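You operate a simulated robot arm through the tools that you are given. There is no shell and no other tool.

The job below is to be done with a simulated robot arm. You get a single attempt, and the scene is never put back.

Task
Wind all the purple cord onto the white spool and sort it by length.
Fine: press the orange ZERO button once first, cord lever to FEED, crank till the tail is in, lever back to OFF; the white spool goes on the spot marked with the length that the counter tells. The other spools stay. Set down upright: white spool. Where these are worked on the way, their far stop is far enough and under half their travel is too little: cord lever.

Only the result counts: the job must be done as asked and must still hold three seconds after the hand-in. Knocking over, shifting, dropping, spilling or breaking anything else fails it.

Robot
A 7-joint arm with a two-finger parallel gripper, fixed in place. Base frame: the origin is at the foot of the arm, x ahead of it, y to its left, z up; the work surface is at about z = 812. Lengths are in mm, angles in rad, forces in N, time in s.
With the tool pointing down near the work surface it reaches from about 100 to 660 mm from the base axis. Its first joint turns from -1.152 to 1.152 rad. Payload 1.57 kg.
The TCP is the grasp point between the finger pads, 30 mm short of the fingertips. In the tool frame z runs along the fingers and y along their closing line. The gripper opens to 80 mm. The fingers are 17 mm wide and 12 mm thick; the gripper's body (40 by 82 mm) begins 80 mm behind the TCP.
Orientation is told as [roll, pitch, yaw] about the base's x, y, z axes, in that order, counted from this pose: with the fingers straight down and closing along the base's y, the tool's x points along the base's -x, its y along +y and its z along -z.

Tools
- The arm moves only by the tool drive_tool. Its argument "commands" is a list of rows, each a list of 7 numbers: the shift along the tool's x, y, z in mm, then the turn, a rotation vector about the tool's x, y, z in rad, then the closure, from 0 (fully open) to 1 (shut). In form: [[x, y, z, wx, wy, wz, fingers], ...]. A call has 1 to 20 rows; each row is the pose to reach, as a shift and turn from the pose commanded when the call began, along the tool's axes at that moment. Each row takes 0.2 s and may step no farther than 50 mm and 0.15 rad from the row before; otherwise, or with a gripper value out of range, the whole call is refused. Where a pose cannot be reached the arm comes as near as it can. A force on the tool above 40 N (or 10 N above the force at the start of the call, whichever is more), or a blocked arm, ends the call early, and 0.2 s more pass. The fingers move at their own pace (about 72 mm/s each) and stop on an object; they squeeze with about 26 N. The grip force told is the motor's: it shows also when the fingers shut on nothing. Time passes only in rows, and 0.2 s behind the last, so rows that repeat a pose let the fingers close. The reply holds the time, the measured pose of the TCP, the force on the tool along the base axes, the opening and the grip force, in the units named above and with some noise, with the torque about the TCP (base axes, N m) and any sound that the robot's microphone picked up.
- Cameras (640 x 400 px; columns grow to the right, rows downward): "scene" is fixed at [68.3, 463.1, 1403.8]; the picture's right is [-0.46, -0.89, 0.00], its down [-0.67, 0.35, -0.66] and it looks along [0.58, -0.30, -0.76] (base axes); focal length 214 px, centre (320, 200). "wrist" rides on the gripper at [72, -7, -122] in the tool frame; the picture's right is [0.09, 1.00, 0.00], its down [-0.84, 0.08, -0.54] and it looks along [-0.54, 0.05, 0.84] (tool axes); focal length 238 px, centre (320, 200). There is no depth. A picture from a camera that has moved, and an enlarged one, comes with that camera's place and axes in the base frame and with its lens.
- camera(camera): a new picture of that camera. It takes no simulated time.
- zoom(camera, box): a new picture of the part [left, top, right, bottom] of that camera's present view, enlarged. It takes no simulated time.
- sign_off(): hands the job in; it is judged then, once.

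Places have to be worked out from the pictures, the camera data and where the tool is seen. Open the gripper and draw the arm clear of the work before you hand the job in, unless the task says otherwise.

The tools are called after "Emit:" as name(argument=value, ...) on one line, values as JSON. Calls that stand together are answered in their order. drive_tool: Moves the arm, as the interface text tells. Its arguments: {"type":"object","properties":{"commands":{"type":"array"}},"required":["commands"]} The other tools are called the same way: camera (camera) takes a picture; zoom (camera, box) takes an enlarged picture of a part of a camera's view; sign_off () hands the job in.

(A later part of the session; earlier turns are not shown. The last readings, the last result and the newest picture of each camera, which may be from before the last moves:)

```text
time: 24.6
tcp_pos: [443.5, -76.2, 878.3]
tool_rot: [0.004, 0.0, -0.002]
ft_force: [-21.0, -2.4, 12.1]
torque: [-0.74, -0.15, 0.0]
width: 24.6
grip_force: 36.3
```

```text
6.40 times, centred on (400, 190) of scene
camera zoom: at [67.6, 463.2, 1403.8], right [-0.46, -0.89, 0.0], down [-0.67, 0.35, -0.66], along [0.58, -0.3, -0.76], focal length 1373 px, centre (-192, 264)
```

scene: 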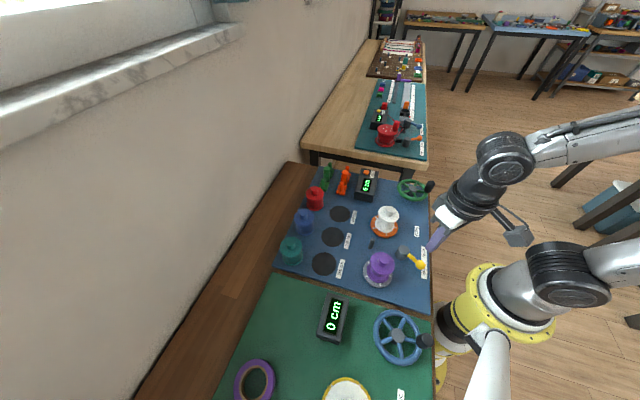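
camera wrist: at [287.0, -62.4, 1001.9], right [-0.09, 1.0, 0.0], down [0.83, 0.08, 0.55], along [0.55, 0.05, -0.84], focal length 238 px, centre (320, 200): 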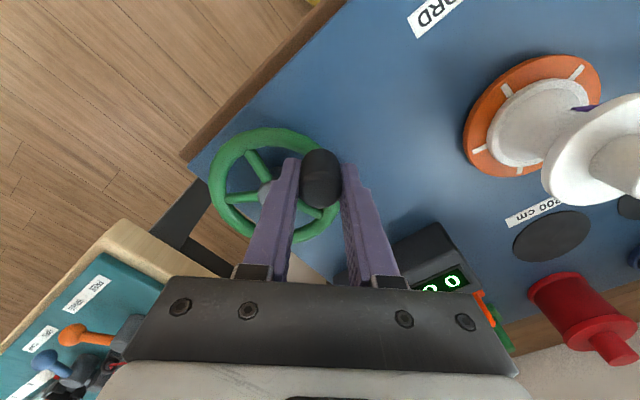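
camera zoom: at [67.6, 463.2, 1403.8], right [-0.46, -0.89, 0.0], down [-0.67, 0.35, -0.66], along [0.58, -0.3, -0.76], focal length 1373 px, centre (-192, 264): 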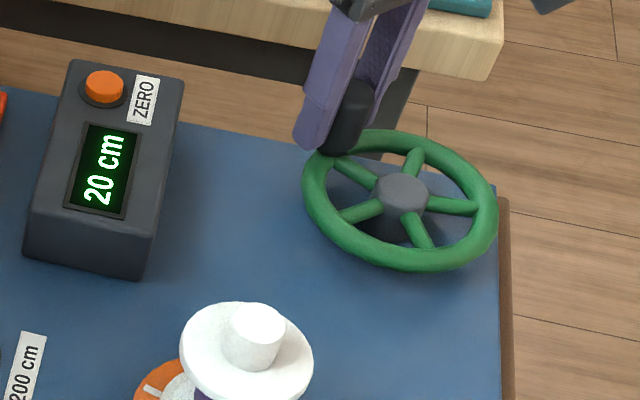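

Clockwise is the winding direction: the counter reads 20 cm and purple cord is on the drum. I'll make one full clockwise turn about center (396,−87.5).

Emit:
drive_tool(commands=[[0.6, -15.3, 0, 0, 0, 0, 1], [4.2, -30.2, 0, 0, 0, 0, 1], [12.3, -43.3, 0, 0, 0, 0, 1], [23.9, -53.2, 0, 0, 0, 0, 1], [38.1, -59.0, 0, 0, 0, 0, 1], [53.4, -60.2, 0, 0, 0, 0, 1], [68.3, -56.6, 0, 0, 0, 0, 1], [81.4, -48.6, 0, 0, 0, 0, 1], [91.3, -36.9, 0, 0, 0, 0, 1], [97.1, -22.7, 0, 0, 0, 0, 1], [98.3, -7.4, 0, 0, 0, 0, 1], [94.7, 7.5, 0, 0, 0, 0, 1], [86.7, 20.5, 0, 0, 0, 0, 1], [75.0, 30.5, 0, 0, 0, 0, 1], [60.8, 36.3, 0, 0, 0, 0, 1], [45.5, 37.5, 0, 0, 0, 0, 1], [30.6, 33.9, 0, 0, 0, 0, 1], [17.6, 25.8, 0, 0, 0, 0, 1], [7.7, 14.2, 0, 0, 0, 0, 1], [1.8, 0, 0, 0, 0, 0, 1]])

Emit:
zoom(camera="scene", box=[350, 160, 450, 220])

Emit:
zoom(camera="scene", box=[350, 200, 430, 300])

```text
time: 28.8
tcp_pos: [442.9, -75.8, 879.1]
tool_rot: [0.003, -0.004, 0.001]
ft_force: [7.8, 4.8, -15.6]
torque: [-0.45, 0.24, -0.04]
width: 24.4
grip_force: 36.8
```

```text
6.40 times, centred on (400, 190) of scene
camera zoom: at [68.8, 463.3, 1403.7], right [-0.46, -0.89, 0.0], down [-0.67, 0.35, -0.65], along [0.58, -0.3, -0.76], focal length 1373 px, centre (-192, 264)
```

zoom: 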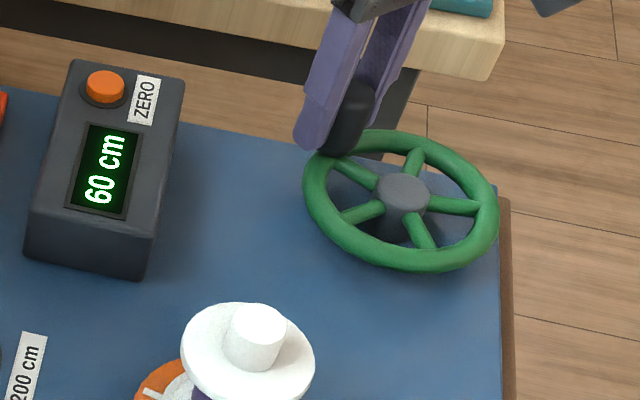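

```text
4.00 times, centred on (390, 250) of scene
camera zoom: at [68.8, 463.3, 1403.7], right [-0.46, -0.89, 0.0], down [-0.67, 0.35, -0.65], along [0.58, -0.3, -0.76], focal length 858 px, centre (40, 0)
```

zoom: 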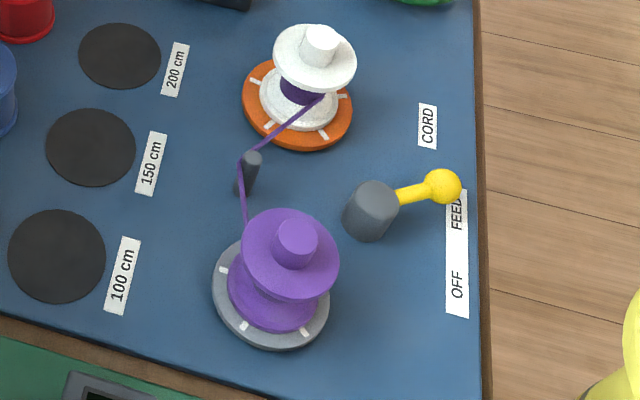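

The counter reads 60 cm, i.e. about 40 cm per turn, with the lever still at FEED. I'll make another full turn.

Emit:
drive_tool(commands=[[-1.2, -15.3, 0, 0, 0, 0, 1], [2.4, -30.2, 0, 0, 0, 0, 1], [10.5, -43.3, 0, 0, 0, 0, 1], [22.1, -53.2, 0, 0, 0, 0, 1], [36.3, -59.0, 0, 0, 0, 0, 1], [51.6, -60.2, 0, 0, 0, 0, 1], [66.5, -56.6, 0, 0, 0, 0, 1], [79.6, -48.6, 0, 0, 0, 0, 1], [89.5, -36.9, 0, 0, 0, 0, 1], [95.3, -22.7, 0, 0, 0, 0, 1], [96.5, -7.4, 0, 0, 0, 0, 1], [92.9, 7.5, 0, 0, 0, 0, 1], [84.9, 20.5, 0, 0, 0, 0, 1], [73.2, 30.5, 0, 0, 0, 0, 1], [59.0, 36.3, 0, 0, 0, 0, 1], [43.7, 37.5, 0, 0, 0, 0, 1], [28.8, 33.9, 0, 0, 0, 0, 1], [15.8, 25.8, 0, 0, 0, 0, 1], [5.9, 14.2, 0, 0, 0, 0, 1], [0, 0, 0, 0, 0, 0, 1]])

Emit:
zoom(camera="scene", box=[350, 160, 450, 220])

Emit:
zoom(camera="scene", box=[350, 200, 430, 300])

```text
time: 33.0
tcp_pos: [442.7, -76.6, 877.9]
tool_rot: [0.003, -0.002, 0.0]
ft_force: [-18.5, -4.8, 16.0]
torque: [-0.63, -0.06, 0.02]
width: 24.6
grip_force: 36.5
```

```text
6.40 times, centred on (400, 190) of scene
camera zoom: at [67.6, 463.1, 1403.8], right [-0.46, -0.89, 0.0], down [-0.67, 0.35, -0.66], along [0.58, -0.3, -0.76], focal length 1373 px, centre (-192, 264)
```

zoom: 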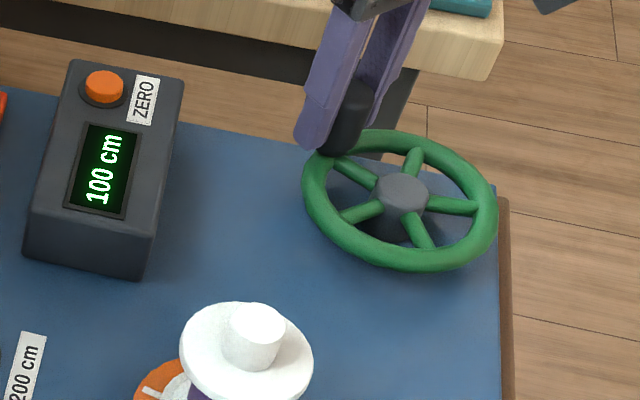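

```text
4.00 times, centred on (390, 250) of scene
camera zoom: at [67.6, 463.1, 1403.8], right [-0.46, -0.89, 0.0], down [-0.67, 0.35, -0.66], along [0.58, -0.3, -0.76], focal length 858 px, centre (40, 0)
```

zoom: 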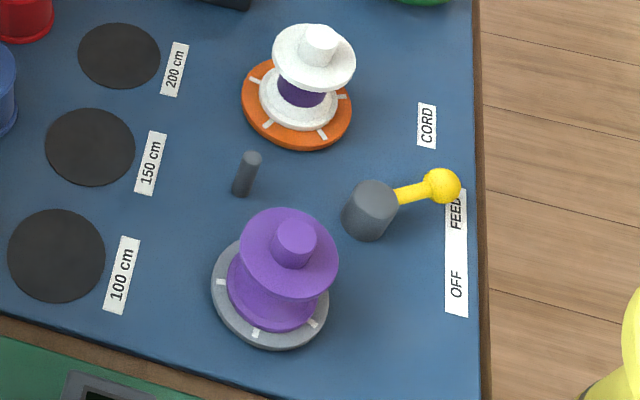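

The counter reads 100 cm and the strand between the spools is gone. I'll zoom to verify the tail is wholly in.

Emit:
zoom(camera="scene", box=[360, 195, 410, 245])

Emit:
zoom(camera="scene", box=[350, 235, 410, 295])

Emit:
camera(camera="wrist")

```text
8.00 times, centred on (385, 220) of scene
camera zoom: at [67.6, 463.1, 1403.8], right [-0.46, -0.89, 0.0], down [-0.67, 0.35, -0.66], along [0.58, -0.3, -0.76], focal length 1716 px, centre (-200, 40)
```

zoom: 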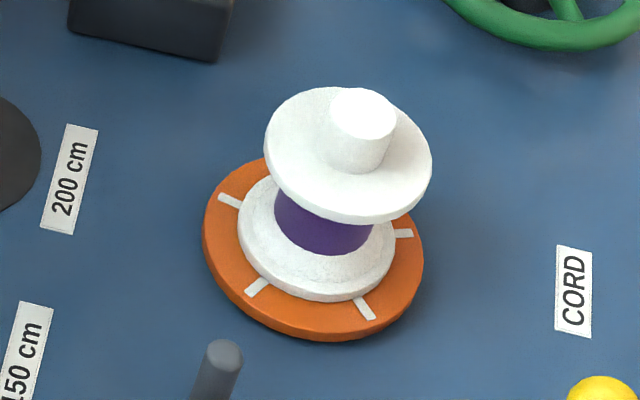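

```text
6.67 times, centred on (380, 265) of scene
camera zoom: at [67.6, 463.1, 1403.8], right [-0.46, -0.89, 0.0], down [-0.67, 0.35, -0.66], along [0.58, -0.3, -0.76], focal length 1430 px, centre (-80, -233)
```

zoom: 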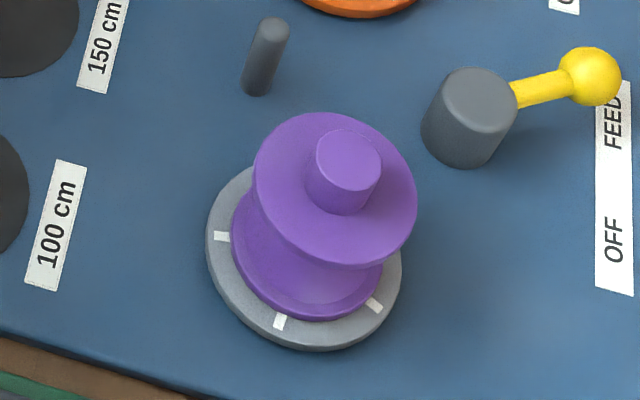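

```text
taken
camera wrist: at [370.4, -83.2, 1002.3], right [-0.09, 1.0, 0.0], down [0.84, 0.08, 0.54], along [0.54, 0.05, -0.84], focal length 238 px, centre (320, 200)
```

wrist: 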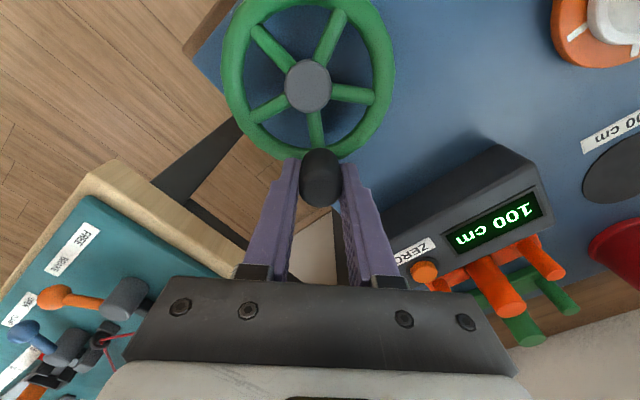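

The supply drum is bare and no strand is left. I'll add a quarter turn as insurance to confirm the reading is final.

Emit:
drive_tool(commands=[[0.6, -15.3, 0, 0, 0, 0, 1], [4.2, -30.2, 0, 0, 0, 0, 1], [12.3, -43.3, 0, 0, 0, 0, 1], [23.9, -53.2, 0, 0, 0, 0, 1], [38.1, -59.0, 0, 0, 0, 0, 1]])

Emit:
zoom(camera="scene", box=[350, 160, 450, 220])

Emit:
zoom(camera="scene", box=[350, 200, 430, 300])

```text
time: 34.2
tcp_pos: [405.0, -134.9, 879.6]
tool_rot: [0.001, -0.004, 0.0]
ft_force: [-0.3, 4.2, 5.8]
torque: [-0.6, -0.07, -0.03]
width: 24.7
grip_force: 35.7
```

```text
6.40 times, centred on (400, 190) of scene
camera zoom: at [68.3, 463.3, 1403.7], right [-0.46, -0.89, 0.0], down [-0.67, 0.35, -0.66], along [0.58, -0.3, -0.76], focal length 1373 px, centre (-192, 264)
```

zoom: 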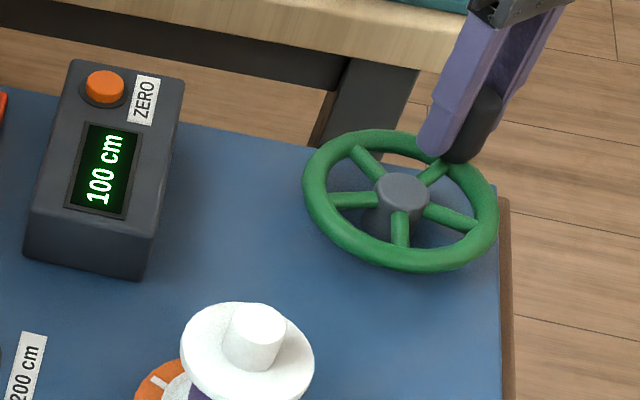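

```text
4.00 times, centred on (390, 250) of scene
camera zoom: at [68.3, 463.3, 1403.7], right [-0.46, -0.89, 0.0], down [-0.67, 0.35, -0.66], along [0.58, -0.3, -0.76], focal length 858 px, centre (40, 0)
```

zoom: 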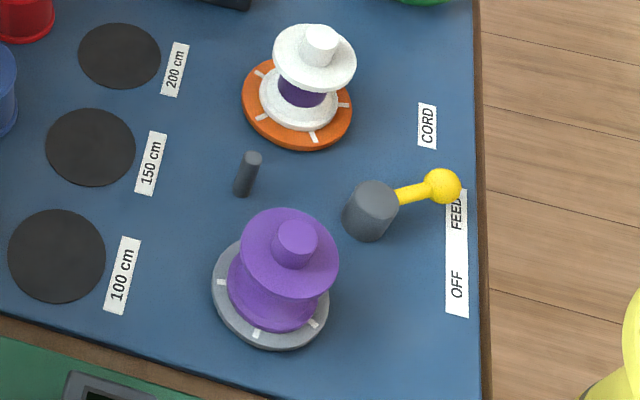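

The reading stays at 100 cm and the supply spool doesn't move any more, so the tail is in. I'll release the knob, lift, close the fingers and travel to the far side of the lever ball.

Emit:
drive_tool(commands=[[0, 0, 0, 0, 0, 0, 0.4], [0, 0, 0, 0, 0, 0, 0.4], [0, 0, -40, 0, 0, 0, 0.4], [0, 0, -85, 0, 0, 0, 1], [0, 0, -121, 0, 0, 0, 1], [30, 34, -121, 0, 0, 0, 1], [60, 68, -121, 0, 0, 0, 1], [90, 102, -121, 0, 0, 0, 1], [120, 136, -121, 0, 0, 0, 1], [145, 165, -121, 0, 0, 0, 1], [165, 187, -121, 0, 0, 0, 1], [165, 187, -121, 0, 0, 0, 1]])

Emit:
camera(camera="wrist")

Emit:
zoom(camera="scene", box=[350, 160, 470, 280])

```text
time: 36.8
tcp_pos: [236.0, 49.2, 1000.0]
tool_rot: [0.003, -0.006, 0.0]
ft_force: [-0.5, 0.3, -0.5]
torque: [-0.05, -0.01, 0.03]
width: 0.0
grip_force: 21.0
```

```text
taken
camera wrist: at [164.3, 43.1, 1122.9], right [-0.09, 1.0, 0.0], down [0.83, 0.08, 0.55], along [0.54, 0.05, -0.84], focal length 238 px, centre (320, 200)
```

wrist: 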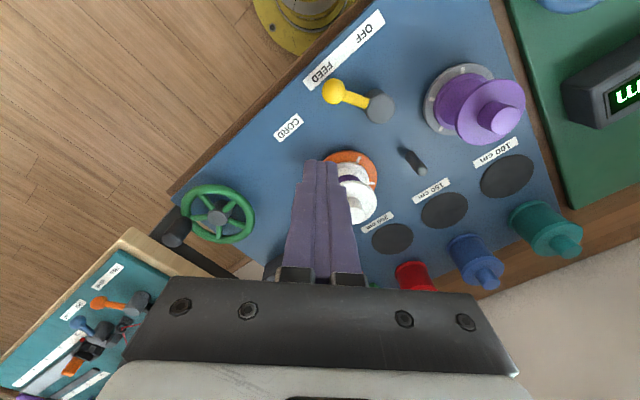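

```text
3.33 times, centred on (410, 220) of scene
camera zoom: at [68.3, 463.1, 1403.8], right [-0.46, -0.89, 0.0], down [-0.67, 0.35, -0.66], along [0.58, -0.3, -0.76], focal length 715 px, centre (20, 133)
```

zoom: 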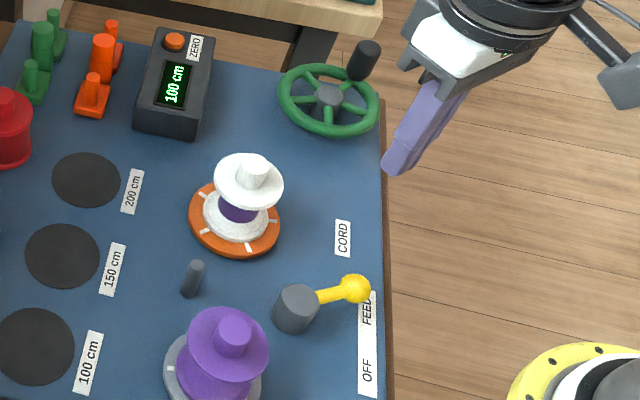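

The ball is at (205, 61.5) as expected and my post at (236, 49) is clear on its far side. I'll descend and push it clockwise back toward OFF.

Emit:
drive_tool(commands=[[0, 0, 45, 0, 0.006, 0, 1], [0, 0, 90, 0, 0.006, 0, 1], [0, 0, 125, 0, 0.006, 0, 1], [0, 0, 139, 0, 0.006, 0, 1], [8.6, 5.7, 139, 0, 0.006, 0, 1], [15.5, 5.4, 139, 0, 0.006, 0, 1], [22.2, 5.3, 139, 0, 0.006, 0, 1], [29, 6.3, 139, 0, 0.006, 0, 1], [35.5, 7.8, 139, 0, 0.006, 0, 1], [41.8, 10, 139, 0, 0.006, 0, 1], [47.7, 13, 139, 0, 0.006, 0, 1], [53.2, 16.5, 139, 0, 0.006, 0, 1], [58.3, 20.5, 139, 0, 0.006, 0, 1]])

Emit:
camera(camera="wrist")

Emit:
zoom(camera="scene", box=[360, 200, 470, 290])

```text
time: 39.6
tcp_pos: [180.9, 71.7, 857.9]
tool_rot: [0.002, 0.001, -0.001]
ft_force: [-0.3, -0.3, -0.7]
torque: [-0.01, -0.01, -0.02]
width: 0.0
grip_force: 21.4
```

```text
taken
camera wrist: at [109.2, 65.6, 982.0], right [-0.09, 1.0, 0.0], down [0.84, 0.08, 0.54], along [0.54, 0.05, -0.84], focal length 238 px, centre (320, 200)
```

wrist: 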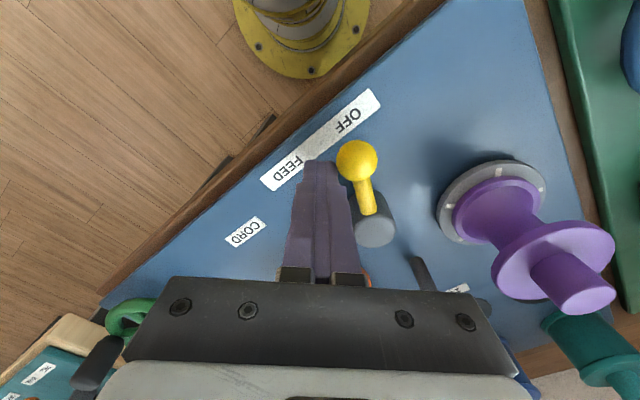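

```text
4.44 times, centred on (415, 245) of scene
camera zoom: at [68.3, 463.1, 1403.8], right [-0.46, -0.89, 0.0], down [-0.67, 0.35, -0.66], along [0.58, -0.3, -0.76], focal length 953 px, centre (-102, 0)
```

zoom: 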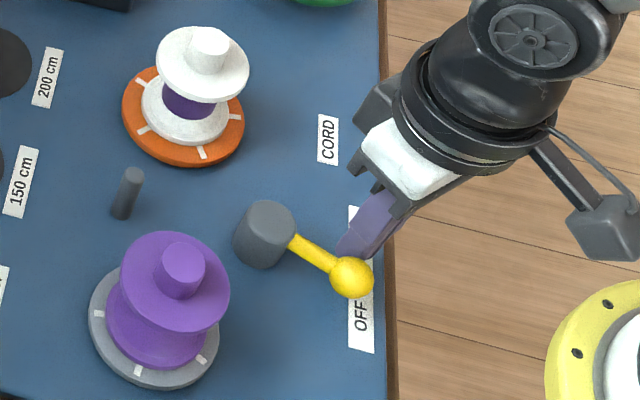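

The lever is near OFF. I'll continue to its stop.

Emit:
drive_tool(commands=[[5.5, 3.5, 0, 0, 0, 0, 1], [9.5, 7.2, 0, 0, 0, 0, 1], [12.5, 11, 0, 0, 0, 0, 1], [14.5, 14.5, 0, 0, 0, 0, 1], [16, 18, 0, 0, 0, 0, 1], [17, 21, 0, 0, 0, 0, 1]])

Emit:
camera(camera="wrist")

Emit:
zoom(camera="scene", box=[360, 200, 470, 290])

```text
time: 40.5
tcp_pos: [170.0, 81.5, 858.5]
tool_rot: [-0.001, -0.002, 0.004]
ft_force: [13.8, -28.5, 0.5]
torque: [-0.49, -0.21, 0.03]
width: 0.3
grip_force: 21.0
stopped in row 4: the force on the tool passed its limit at 50 N (the readings are from after the stop); the commanded pose is now the measured one
```

```text
taken
camera wrist: at [97.9, 74.3, 982.2], right [-0.1, 1.0, 0.0], down [0.84, 0.08, 0.54], along [0.54, 0.05, -0.84], focal length 238 px, centre (320, 200)
```

wrist: 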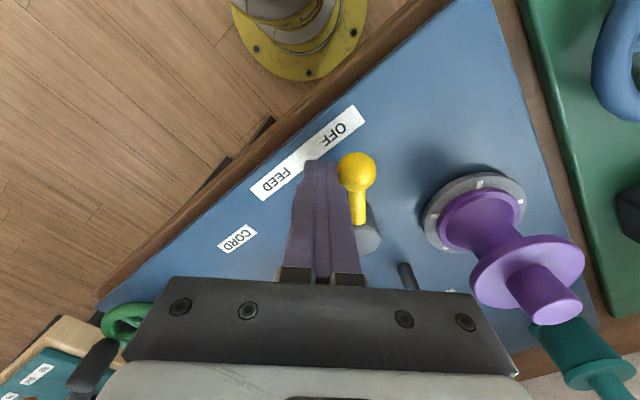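

```text
4.44 times, centred on (415, 245) of scene
camera zoom: at [68.7, 462.4, 1404.0], right [-0.46, -0.89, 0.0], down [-0.67, 0.35, -0.65], along [0.58, -0.3, -0.76], focal length 953 px, centre (-102, 0)
```

zoom: 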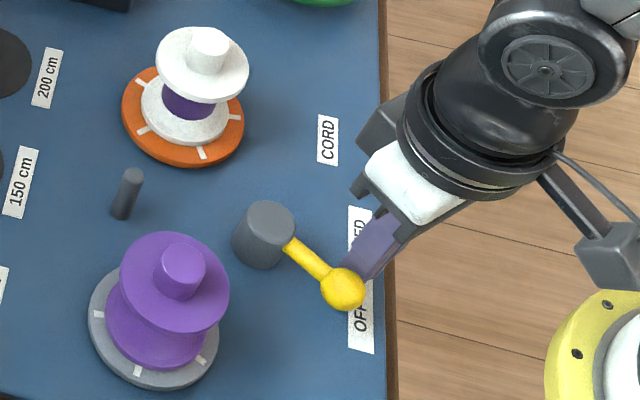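

The lever is back at its OFF stop (ball at the same pixel as at the start). I'll back off, lift, and move toward the white spool for a measuring look.

Emit:
drive_tool(commands=[[0, -12, 0, 0, 0, 0, 1], [0, -16, -10, 0, 0, 0, 1], [0, -16, -55, 0, 0, 0, 1], [0, -16, -100, 0, 0, 0, 0.7], [-20, -6, -145, 0, 0, 0, 0.4], [-45, 8, -170, 0, 0, 0, 0.3], [-70, 15, -190, 0, 0, 0, 0.3], [-70, 15, -190, 0, 0, 0, 0.3]])

Emit:
camera(camera="wrist")

Emit:
zoom(camera="scene", box=[270, 150, 450, 310])

```text
refused: row 5 steps farther than a row can; nothing moved
```

```text
taken
camera wrist: at [97.9, 74.3, 982.2], right [-0.1, 1.0, 0.0], down [0.84, 0.08, 0.54], along [0.54, 0.05, -0.84], focal length 238 px, centre (320, 200)
```

wrist: 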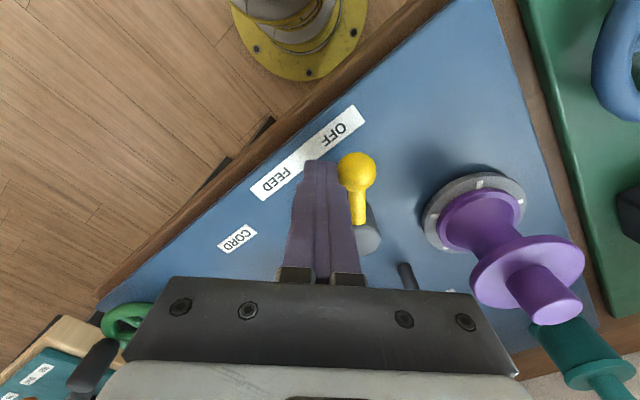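

```text
2.50 times, centred on (360, 230) of scene
camera zoom: at [68.7, 462.4, 1404.0], right [-0.46, -0.89, 0.0], down [-0.67, 0.35, -0.65], along [0.58, -0.3, -0.76], focal length 536 px, centre (220, 125)
```

zoom: 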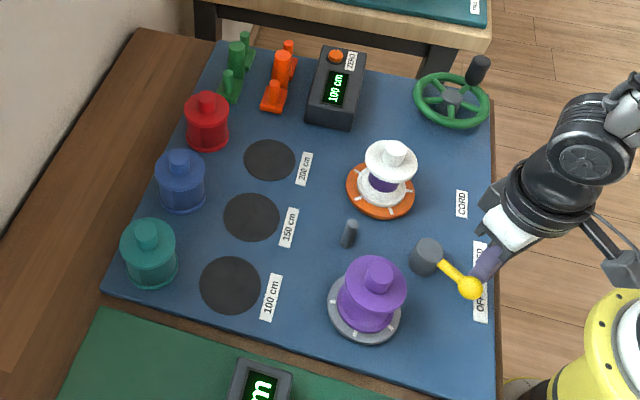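

That call was refused because of a step slightly too large; I'll repeat it with smaller steps.

Emit:
drive_tool(commands=[[0, -12, 0, 0, 0, 0, 1], [0, -16, -10, 0, 0, 0, 1], [0, -16, -50, 0, 0, 0, 1], [0, -16, -90, 0, 0, 0, 0.7], [-15, -6, -125, 0, 0, 0, 0.4], [-40, 4, -155, 0, 0, 0, 0.3], [-65, 14, -180, 0, 0, 0, 0.3], [-70, 15, -190, 0, 0, 0, 0.3], [-70, 15, -190, 0, 0, 0, 0.3]])

Emit:
camera(camera="wrist")

Emit:
zoom(camera="scene", box=[360, 200, 470, 290])

```text
time: 42.5
tcp_pos: [239.3, 96.0, 1048.0]
tool_rot: [0.0, -0.002, 0.004]
ft_force: [0.6, 0.5, 0.5]
torque: [0.01, -0.04, -0.02]
width: 56.2
grip_force: 0.1
```

```text
taken
camera wrist: at [167.7, 89.7, 1171.7], right [-0.09, 1.0, 0.0], down [0.84, 0.08, 0.54], along [0.54, 0.05, -0.84], focal length 238 px, centre (320, 200)
```

wrist: 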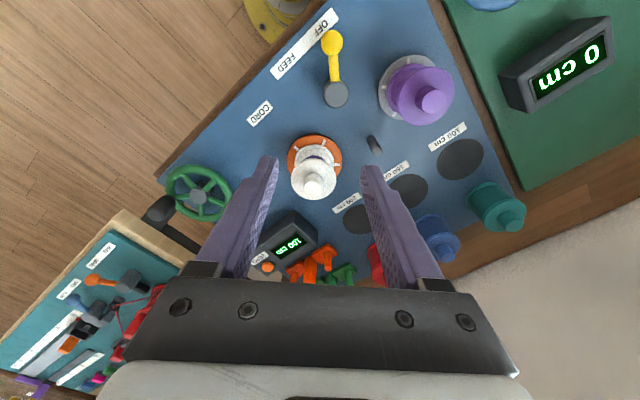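

```text
4.44 times, centred on (415, 245) of scene
camera zoom: at [68.3, 463.1, 1403.8], right [-0.46, -0.89, 0.0], down [-0.67, 0.35, -0.66], along [0.58, -0.3, -0.76], focal length 953 px, centre (-102, 0)
```

zoom: 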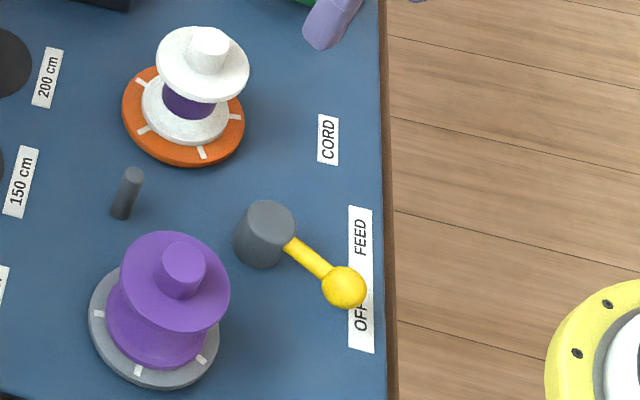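

The lever rests at OFF. Now I'll measure the white spool and the 100 cm spot in enlarged wrist views.

Emit:
zoom(camera="wrist", box=[270, 120, 366, 210])

Emit:
zoom(camera="wrist", box=[400, 110, 540, 240])

Emit:
zoom(camera="scene", box=[360, 195, 410, 245])

Emit:
zoom(camera="scene", box=[280, 225, 380, 290])

```text
4.44 times, centred on (318, 165) of wrist
camera zoom: at [167.7, 89.7, 1171.7], right [-0.09, 1.0, 0.0], down [0.84, 0.08, 0.54], along [0.54, 0.05, -0.84], focal length 1059 px, centre (329, 356)
```

zoom: 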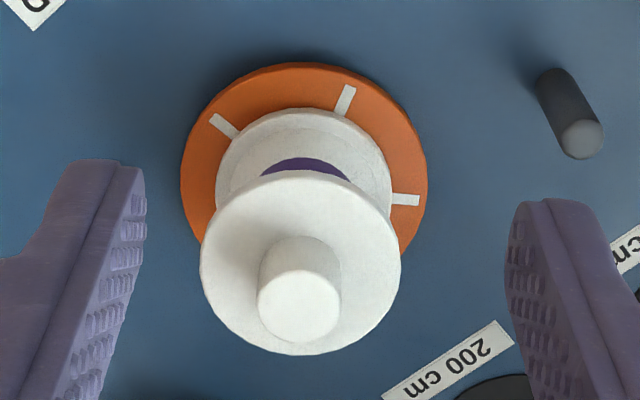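

```text
3.08 times, centred on (470, 175) of wrist
camera zoom: at [167.7, 89.7, 1171.7], right [-0.09, 1.0, 0.0], down [0.84, 0.08, 0.54], along [0.54, 0.05, -0.84], focal length 733 px, centre (-142, 277)
```

zoom: 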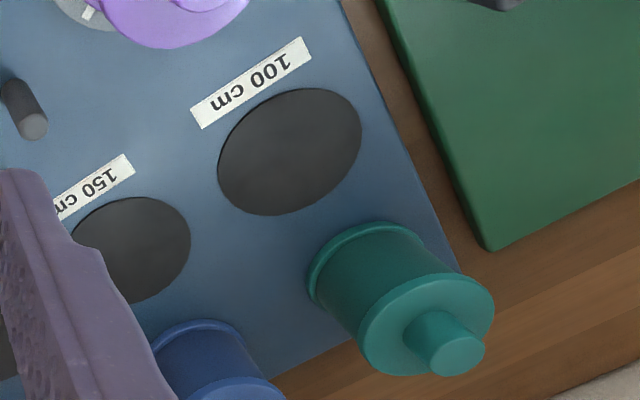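

```text
8.00 times, centred on (385, 220) of scene
camera zoom: at [68.3, 463.1, 1403.8], right [-0.46, -0.89, 0.0], down [-0.67, 0.35, -0.66], along [0.58, -0.3, -0.76], focal length 1716 px, centre (-200, 40)
```

zoom: 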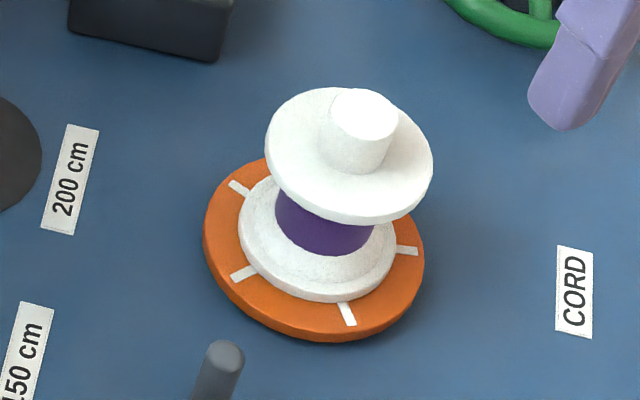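

```text
6.15 times, centred on (330, 258) of scene
camera zoom: at [68.3, 463.1, 1403.8], right [-0.46, -0.89, 0.0], down [-0.67, 0.35, -0.66], along [0.58, -0.3, -0.76], focal length 1320 px, centre (258, -154)
```

zoom: 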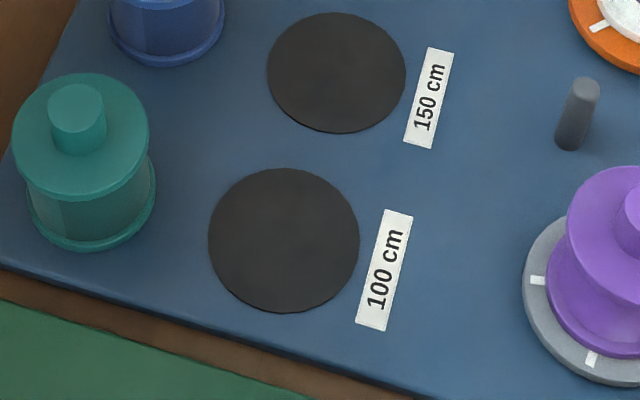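

The white spool's axis is at about (324, 95.5), with knob top z≈903, flange top ≈876 and knob radius 12. The 100 cm spot center is at (300.3, 329.8). I'll move above the knob and verify.

Emit:
drive_tool(commands=[[-40, 0, 15, 0, 0, 0, 0.3], [-84.7, -0.5, 30, 0, 0, 0, 0.3], [-84.7, -0.5, 70, 0, 0, 0, 0.3], [-84.7, -0.5, 100, 0, 0, 0, 0.3], [-84.7, -0.5, 100, 0, 0, 0, 0.3]])

Emit:
camera(camera="wrist")

Emit:
zoom(camera="scene", box=[350, 170, 430, 245])

```text
time: 43.7
tcp_pos: [324.4, 97.3, 946.6]
tool_rot: [-0.002, 0.0, 0.003]
ft_force: [-0.2, -0.1, 0.0]
torque: [0.0, 0.02, -0.03]
width: 55.9
grip_force: 0.1
```

```text
taken
camera wrist: at [252.9, 89.9, 1070.4], right [-0.09, 1.0, 0.0], down [0.84, 0.08, 0.54], along [0.54, 0.05, -0.84], focal length 238 px, centre (320, 200)
```

wrist: 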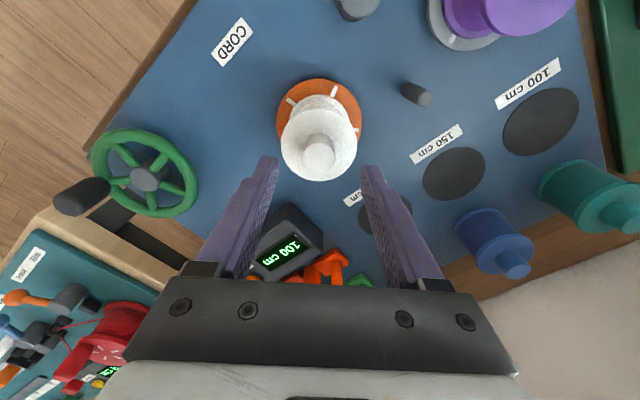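

```text
5.33 times, centred on (390, 208) of scene
camera zoom: at [68.3, 463.1, 1403.8], right [-0.46, -0.89, 0.0], down [-0.67, 0.35, -0.66], along [0.58, -0.3, -0.76], focal length 1144 px, centre (-53, 160)
```

zoom: 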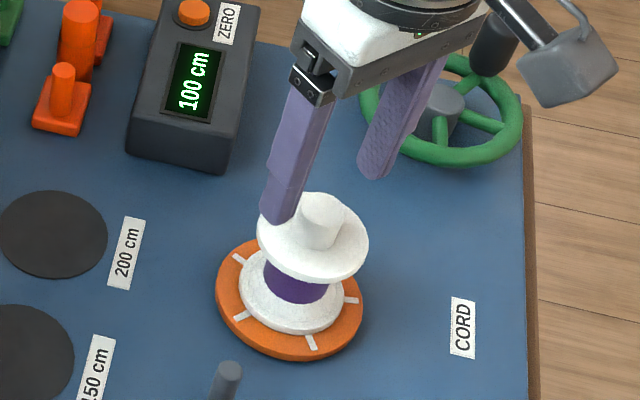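

The knob center is at about (323, 95.5). I'll make a small correction, descend to TCP z≈911 and grip.

Emit:
drive_tool(commands=[[1.2, -1.8, 15, 0, 0, 0, 0.3], [1.2, -1.8, 28, 0, 0, 0, 0.3], [1.2, -1.8, 35.5, 0, 0, 0, 0.3], [1.2, -1.8, 35.5, 0, 0, 0, 0.5], [1.2, -1.8, 35.5, 0, 0, 0, 1], [1.2, -1.8, 35.5, 0, 0, 0, 1], [1.2, -1.8, 35.5, 0, 0, 0, 1]])

Emit:
camera(camera="wrist")

Emit:
zoom(camera="scene", box=[350, 170, 430, 245])

```text
time: 45.3
tcp_pos: [325.1, 95.1, 914.2]
tool_rot: [0.002, -0.013, 0.004]
ft_force: [1.4, -3.5, 36.5]
torque: [-0.36, 0.04, 0.03]
width: 23.7
grip_force: 25.8
```

```text
taken
camera wrist: at [252.5, 88.5, 1037.1], right [-0.09, 1.0, 0.0], down [0.83, 0.08, 0.55], along [0.55, 0.05, -0.83], focal length 238 px, centre (320, 200)
```

wrist: 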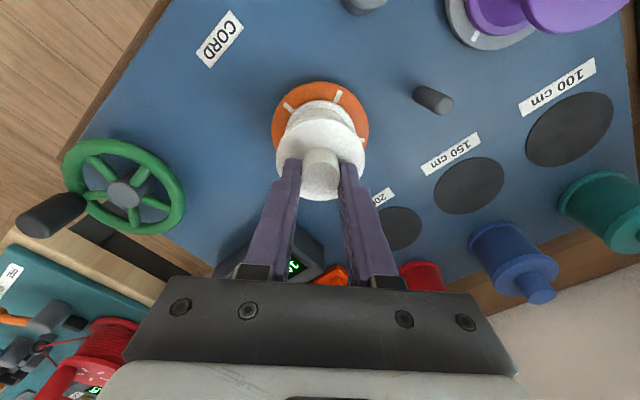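

```text
5.33 times, centred on (390, 208) of scene
camera zoom: at [68.0, 462.9, 1403.9], right [-0.46, -0.89, 0.0], down [-0.67, 0.35, -0.66], along [0.58, -0.3, -0.76], focal length 1144 px, centre (-53, 160)
```

zoom: 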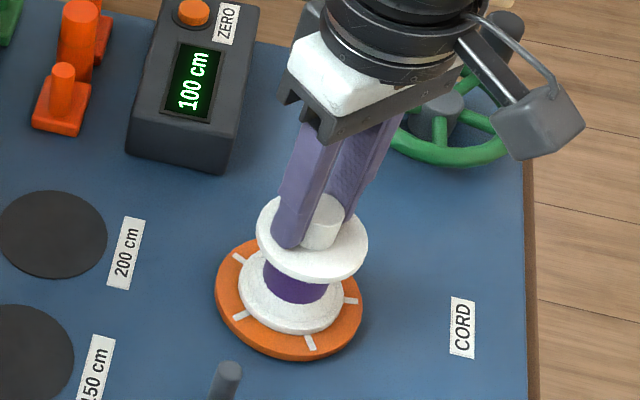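

The fingertips are pressing on the flange (36 N). I'll loosen, rise ~4.5 mm to relieve it, and regrip.

Emit:
drive_tool(commands=[[0, 0, -1, 0, 0, 0, 0.5], [0, 0, -4.5, 0, 0, 0, 0.5], [0, 0, -4.5, 0, 0, 0, 0.6], [0, 0, -4.5, 0, 0, 0, 1], [0, 0, -4.5, 0, 0, 0, 1], [0, 0, -4.5, 0, 0, 0, 1]])

```text
time: 46.7
tcp_pos: [322.5, 95.0, 916.9]
tool_rot: [0.001, 0.0, 0.004]
ft_force: [-1.2, -0.1, -0.5]
torque: [-0.03, 0.12, 0.01]
width: 23.1
grip_force: 25.4
```

Clean grip now (force ≈0, width 23). I'll lift straight up, slowly at first.

Emit:
drive_tool(commands=[[0, 0, -5, 0, 0, 0, 1], [0, 0, -12, 0, 0, 0, 1], [0, 0, -25, 0, 0, 0, 1], [0, 0, -45, 0, 0, 0, 1], [0, 0, -70, 0, 0, 0, 1], [0, 0, -100, 0, 0, 0, 1], [0, 0, -100, 0, 0, 0, 1]])

Emit:
camera(camera="wrist")

Emit:
zoom(camera="scene", box=[330, 140, 450, 245])

```text
time: 48.3
tcp_pos: [321.6, 95.5, 1018.4]
tool_rot: [-0.002, 0.0, 0.004]
ft_force: [-0.1, -0.2, 0.2]
torque: [0.0, -0.03, 0.02]
width: 0.0
grip_force: 21.1
```

```text
taken
camera wrist: at [250.7, 87.9, 1141.2], right [-0.09, 1.0, 0.0], down [0.84, 0.08, 0.54], along [0.54, 0.05, -0.84], focal length 238 px, centre (320, 200)
```

wrist: 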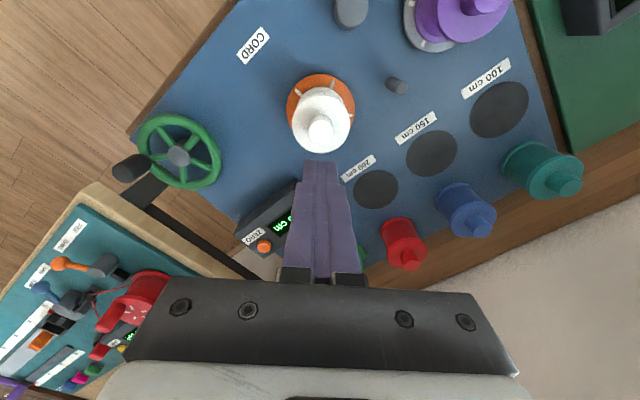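

```text
3.81 times, centred on (390, 192) of scene
camera zoom: at [68.3, 463.1, 1403.8], right [-0.46, -0.89, 0.0], down [-0.67, 0.35, -0.66], along [0.58, -0.3, -0.76], focal length 817 px, centre (53, 229)
```

zoom: 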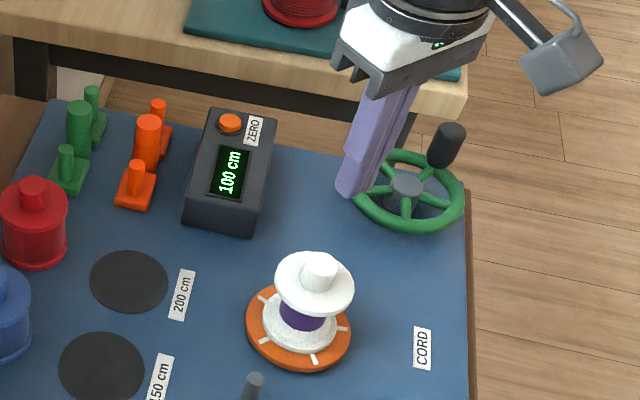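

The grip slipped off the knob and the spool is still on the turntable. Let me check its condition and knob shape up close.

Emit:
zoom(camera="scene", box=[360, 195, 410, 245])

Emit:
zoom(camera="wrist", box=[270, 60, 370, 165])

```text
8.00 times, centred on (385, 220) of scene
camera zoom: at [68.3, 463.1, 1403.8], right [-0.46, -0.89, 0.0], down [-0.67, 0.35, -0.66], along [0.58, -0.3, -0.76], focal length 1716 px, centre (-200, 40)
```

zoom: 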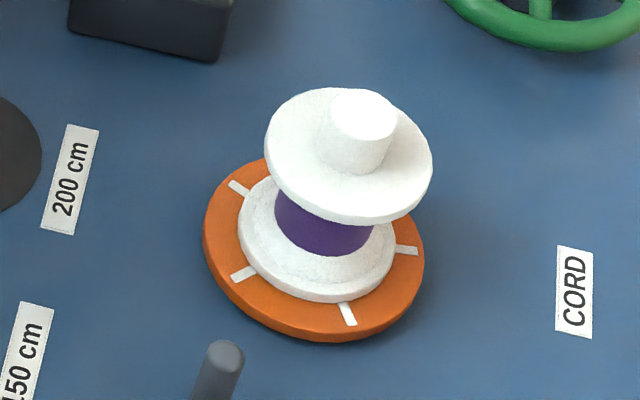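

```text
3.81 times, centred on (320, 112) of wrist
camera zoom: at [250.7, 87.9, 1141.2], right [-0.09, 1.0, 0.0], down [0.84, 0.08, 0.54], along [0.54, 0.05, -0.84], focal length 908 px, centre (320, 533)
```

zoom: 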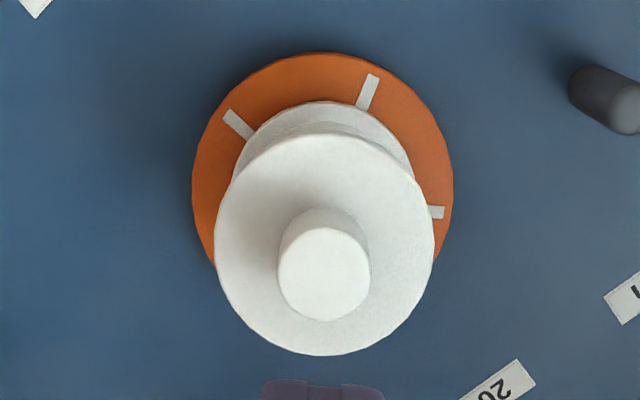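

The spool is undisturbed. I'll regrip lower, just above the flange (contact was ~z 914.2 for TCP), and lift slowly while watching width and force.

Emit:
drive_tool(commands=[[0, 0, 0, 0, 0, 0, 0.4], [0, 0, 30, 0, 0, 0, 0.4], [-0.5, 0, 65, 0, 0, 0, 0.4], [-0.5, 0, 90, 0, 0, 0, 0.4], [-0.5, 0, 98, 0, 0, 0, 0.4], [-0.5, 0, 102.5, 0, 0, 0, 0.4], [-0.5, 0, 102.5, 0, 0, 0, 0.4]])

Emit:
zoom(camera="scene", box=[350, 170, 430, 245])

Emit:
zoom(camera="wrist", box=[240, 70, 400, 240])

```text
time: 49.9
tcp_pos: [323.1, 95.0, 913.6]
tool_rot: [0.001, -0.002, 0.003]
ft_force: [0.9, 0.1, -0.5]
torque: [0.02, 0.04, 0.0]
width: 47.7
grip_force: 0.1
```

```text
5.33 times, centred on (390, 208) of scene
camera zoom: at [68.3, 463.1, 1403.8], right [-0.46, -0.89, 0.0], down [-0.67, 0.35, -0.66], along [0.58, -0.3, -0.76], focal length 1144 px, centre (-53, 160)
```

zoom: 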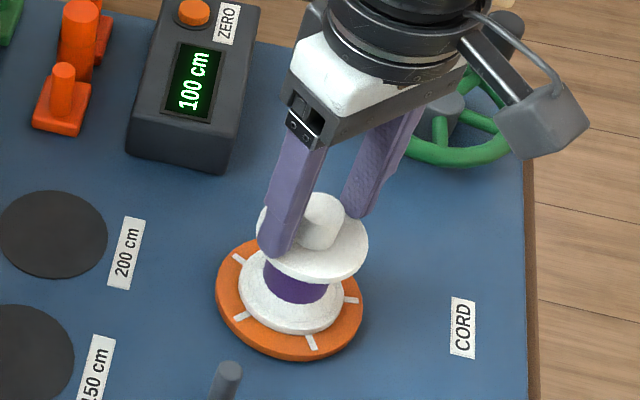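

```text
2.35 times, centred on (320, 155) of wrist
camera zoom: at [251.7, 88.0, 1038.2], right [-0.09, 1.0, 0.0], down [0.84, 0.08, 0.54], along [0.54, 0.05, -0.84], focal length 561 px, centre (320, 306)
```

zoom: 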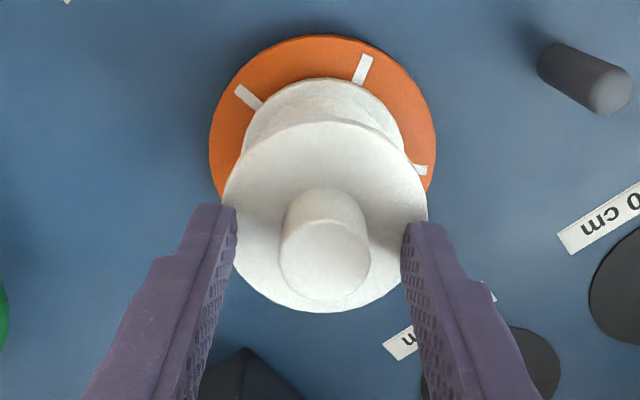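

No contact force at z 913.6, so the tips are just above the flange. I'll close and then lift in tiny steps.

Emit:
drive_tool(commands=[[0, 0, 0, 0, 0, 0, 0.6], [0, 0, 0, 0, 0, 0, 1], [0, 0, 0, 0, 0, 0, 1], [0, 0, 0, 0, 0, 0, 1], [0, 0, -1, 0, 0, 0, 1], [0, 0, -2, 0, 0, 0, 1]])

Emit:
zoom(camera="scene", box=[350, 170, 430, 245])

Emit:
zoom(camera="wrist", box=[240, 70, 400, 240])

```text
time: 51.3
tcp_pos: [322.3, 94.7, 916.3]
tool_rot: [0.0, -0.002, 0.002]
ft_force: [-0.1, 0.2, 0.2]
torque: [0.01, -0.03, 0.0]
width: 23.6
grip_force: 26.0
```

```text
5.33 times, centred on (390, 208) of scene
camera zoom: at [68.3, 463.1, 1403.8], right [-0.46, -0.89, 0.0], down [-0.67, 0.35, -0.66], along [0.58, -0.3, -0.76], focal length 1144 px, centre (-53, 160)
```

zoom: 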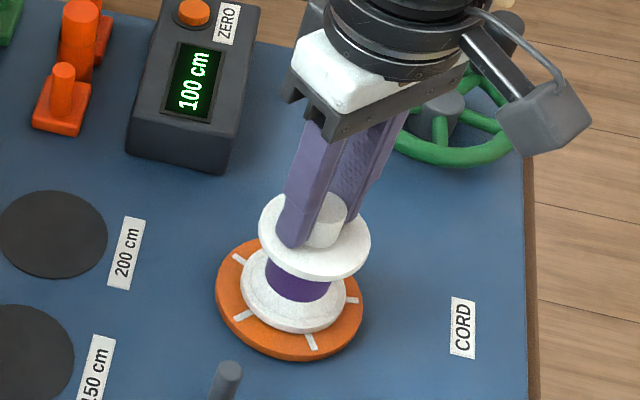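

```text
2.35 times, centred on (320, 155) of wrist
camera zoom: at [251.6, 88.2, 1040.4], right [-0.1, 1.0, 0.0], down [0.84, 0.08, 0.54], along [0.54, 0.05, -0.84], focal length 561 px, centre (320, 306)
```

zoom: 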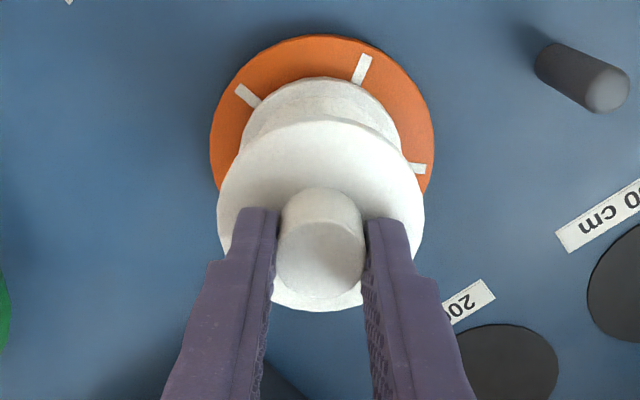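

The spool appears to be moving with the grip (slightly raised). I'll lift slowly in 2–4 mm steps.

Emit:
drive_tool(commands=[[0, 0, -2, 0, 0, 0, 1], [0, 0, -4, 0, 0, 0, 1], [0, 0, -6, 0, 0, 0, 1], [0, 0, -8, 0, 0, 0, 1], [0, 0, -10, 0, 0, 0, 1]])

Emit:
zoom(camera="scene", box=[350, 170, 430, 245])

Emit:
zoom(camera="wrist", box=[240, 70, 400, 240])

```text
time: 52.5
tcp_pos: [323.0, 96.0, 927.3]
tool_rot: [0.0, -0.002, 0.004]
ft_force: [-0.7, 0.0, -1.3]
torque: [0.01, -0.01, -0.01]
width: 23.5
grip_force: 25.5
```

```text
5.33 times, centred on (390, 208) of scene
camera zoom: at [68.3, 463.1, 1403.8], right [-0.46, -0.89, 0.0], down [-0.67, 0.35, -0.66], along [0.58, -0.3, -0.76], focal length 1144 px, centre (-53, 160)
```

zoom: 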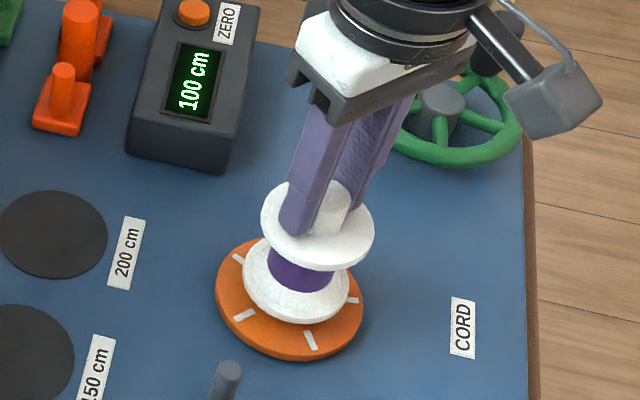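

```text
2.35 times, centred on (320, 155) of wrist
camera zoom: at [251.6, 88.9, 1051.6], right [-0.1, 1.0, 0.0], down [0.84, 0.08, 0.54], along [0.54, 0.05, -0.84], focal length 561 px, centre (320, 306)
```

zoom: 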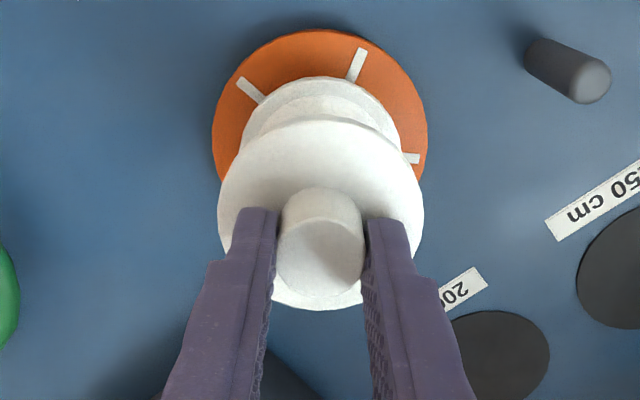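

The spool is lifting with the grip. I'll continue up slowly.

Emit:
drive_tool(commands=[[0, 0, -3, 0, 0, 0, 1], [0, 0, -6, 0, 0, 0, 1], [0, 0, -10, 0, 0, 0, 1], [0, 0, -14, 0, 0, 0, 1], [0, 0, -19, 0, 0, 0, 1], [0, 0, -24, 0, 0, 0, 1], [0, 0, -29, 0, 0, 0, 1], [0, 0, -34, 0, 0, 0, 1], [0, 0, -39, 0, 0, 0, 1], [0, 0, -44, 0, 0, 0, 1], [0, 0, -48, 0, 0, 0, 1], [0, 0, -50, 0, 0, 0, 1]])

Emit:
zoom(camera="scene", box=[340, 150, 430, 245])

Emit:
camera(camera="wrist")

```text
time: 55.1
tcp_pos: [322.2, 95.6, 977.2]
tool_rot: [0.001, -0.001, 0.003]
ft_force: [0.3, 0.2, -0.7]
torque: [0.01, 0.0, -0.02]
width: 23.7
grip_force: 26.2
```

```text
4.21 times, centred on (385, 198) of scene
camera zoom: at [68.3, 463.1, 1403.8], right [-0.46, -0.89, 0.0], down [-0.67, 0.35, -0.66], along [0.58, -0.3, -0.76], focal length 903 px, centre (46, 210)
```

zoom: 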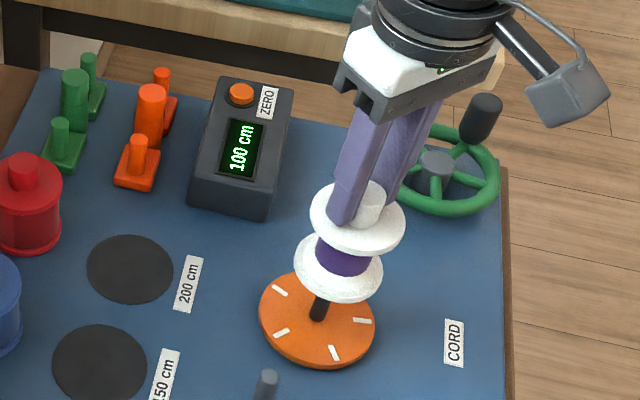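

```text
taken
camera wrist: at [250.7, 88.9, 1101.4], right [-0.1, 1.0, 0.0], down [0.84, 0.08, 0.54], along [0.54, 0.05, -0.84], focal length 238 px, centre (320, 200)
```

wrist: 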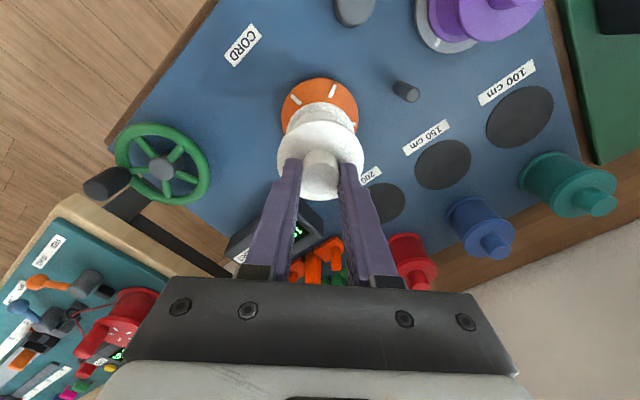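

The spool is free of its peg. I'll raise it another 40 mm then carry it gently to above the 100 cm spot at (300.3, 330).

Emit:
drive_tool(commands=[[0, 0, -5, 0, 0, 0, 1], [0, 0, -14, 0, 0, 0, 1], [0, 0, -24, 0, 0, 0, 1], [0, 2, -34, 0, 0, 0, 1], [0.5, 7, -40, 0, 0, 0, 1], [1.5, 16, -40, 0, 0, 0, 1], [3, 30, -40, 0, 0, 0, 1], [4.5, 48, -40, 0, 0, 0, 1], [6.5, 68, -40, 0, 0, 0, 1], [8.5, 90, -40, 0, 0, 0, 1], [10.5, 112, -40, 0, 0, 0, 1], [12.5, 134, -40, 0, 0, 0, 1], [14.5, 156, -40, 0, 0, 0, 1], [16.5, 178, -40, 0, 0, 0, 1], [18.5, 198, -40, 0, 0, 0, 1], [20, 214, -40, 0, 0, 0, 1], [21, 226, -40, 0, 0, 0, 1], [21.7, 232.5, -40, 0, 0, 0, 1], [22, 234.4, -40, 0, 0, 0, 1], [22, 234.4, -40, 0, 0, 0, 1]])

Emit:
camera(camera="wrist")

Emit:
zoom(camera="scene", box=[280, 180, 420, 290])

```text
time: 59.3
tcp_pos: [300.4, 330.0, 1019.3]
tool_rot: [-0.002, -0.001, 0.003]
ft_force: [0.4, 0.3, -1.0]
torque: [-0.01, -0.03, -0.01]
width: 23.2
grip_force: 26.3
```

```text
taken
camera wrist: at [228.2, 323.3, 1141.7], right [-0.1, 1.0, 0.0], down [0.84, 0.08, 0.54], along [0.54, 0.05, -0.84], focal length 238 px, centre (320, 200)
```

wrist: 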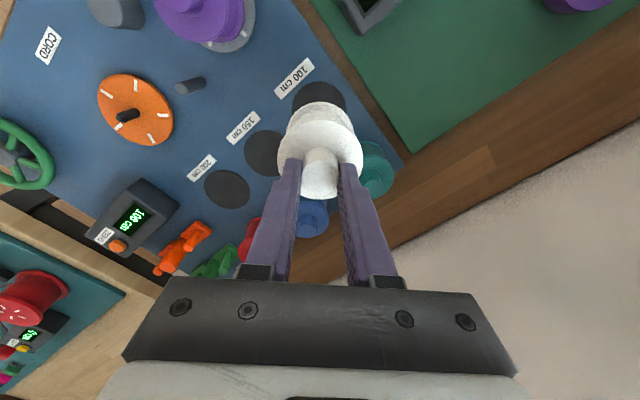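

```text
3.64 times, centred on (350, 235) of scene
camera zoom: at [68.3, 463.1, 1403.8], right [-0.46, -0.89, 0.0], down [-0.67, 0.35, -0.66], along [0.58, -0.3, -0.76], focal length 780 px, centre (211, 73)
```

zoom: 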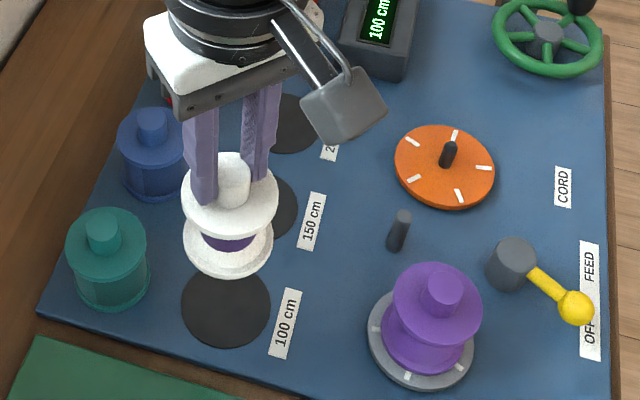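

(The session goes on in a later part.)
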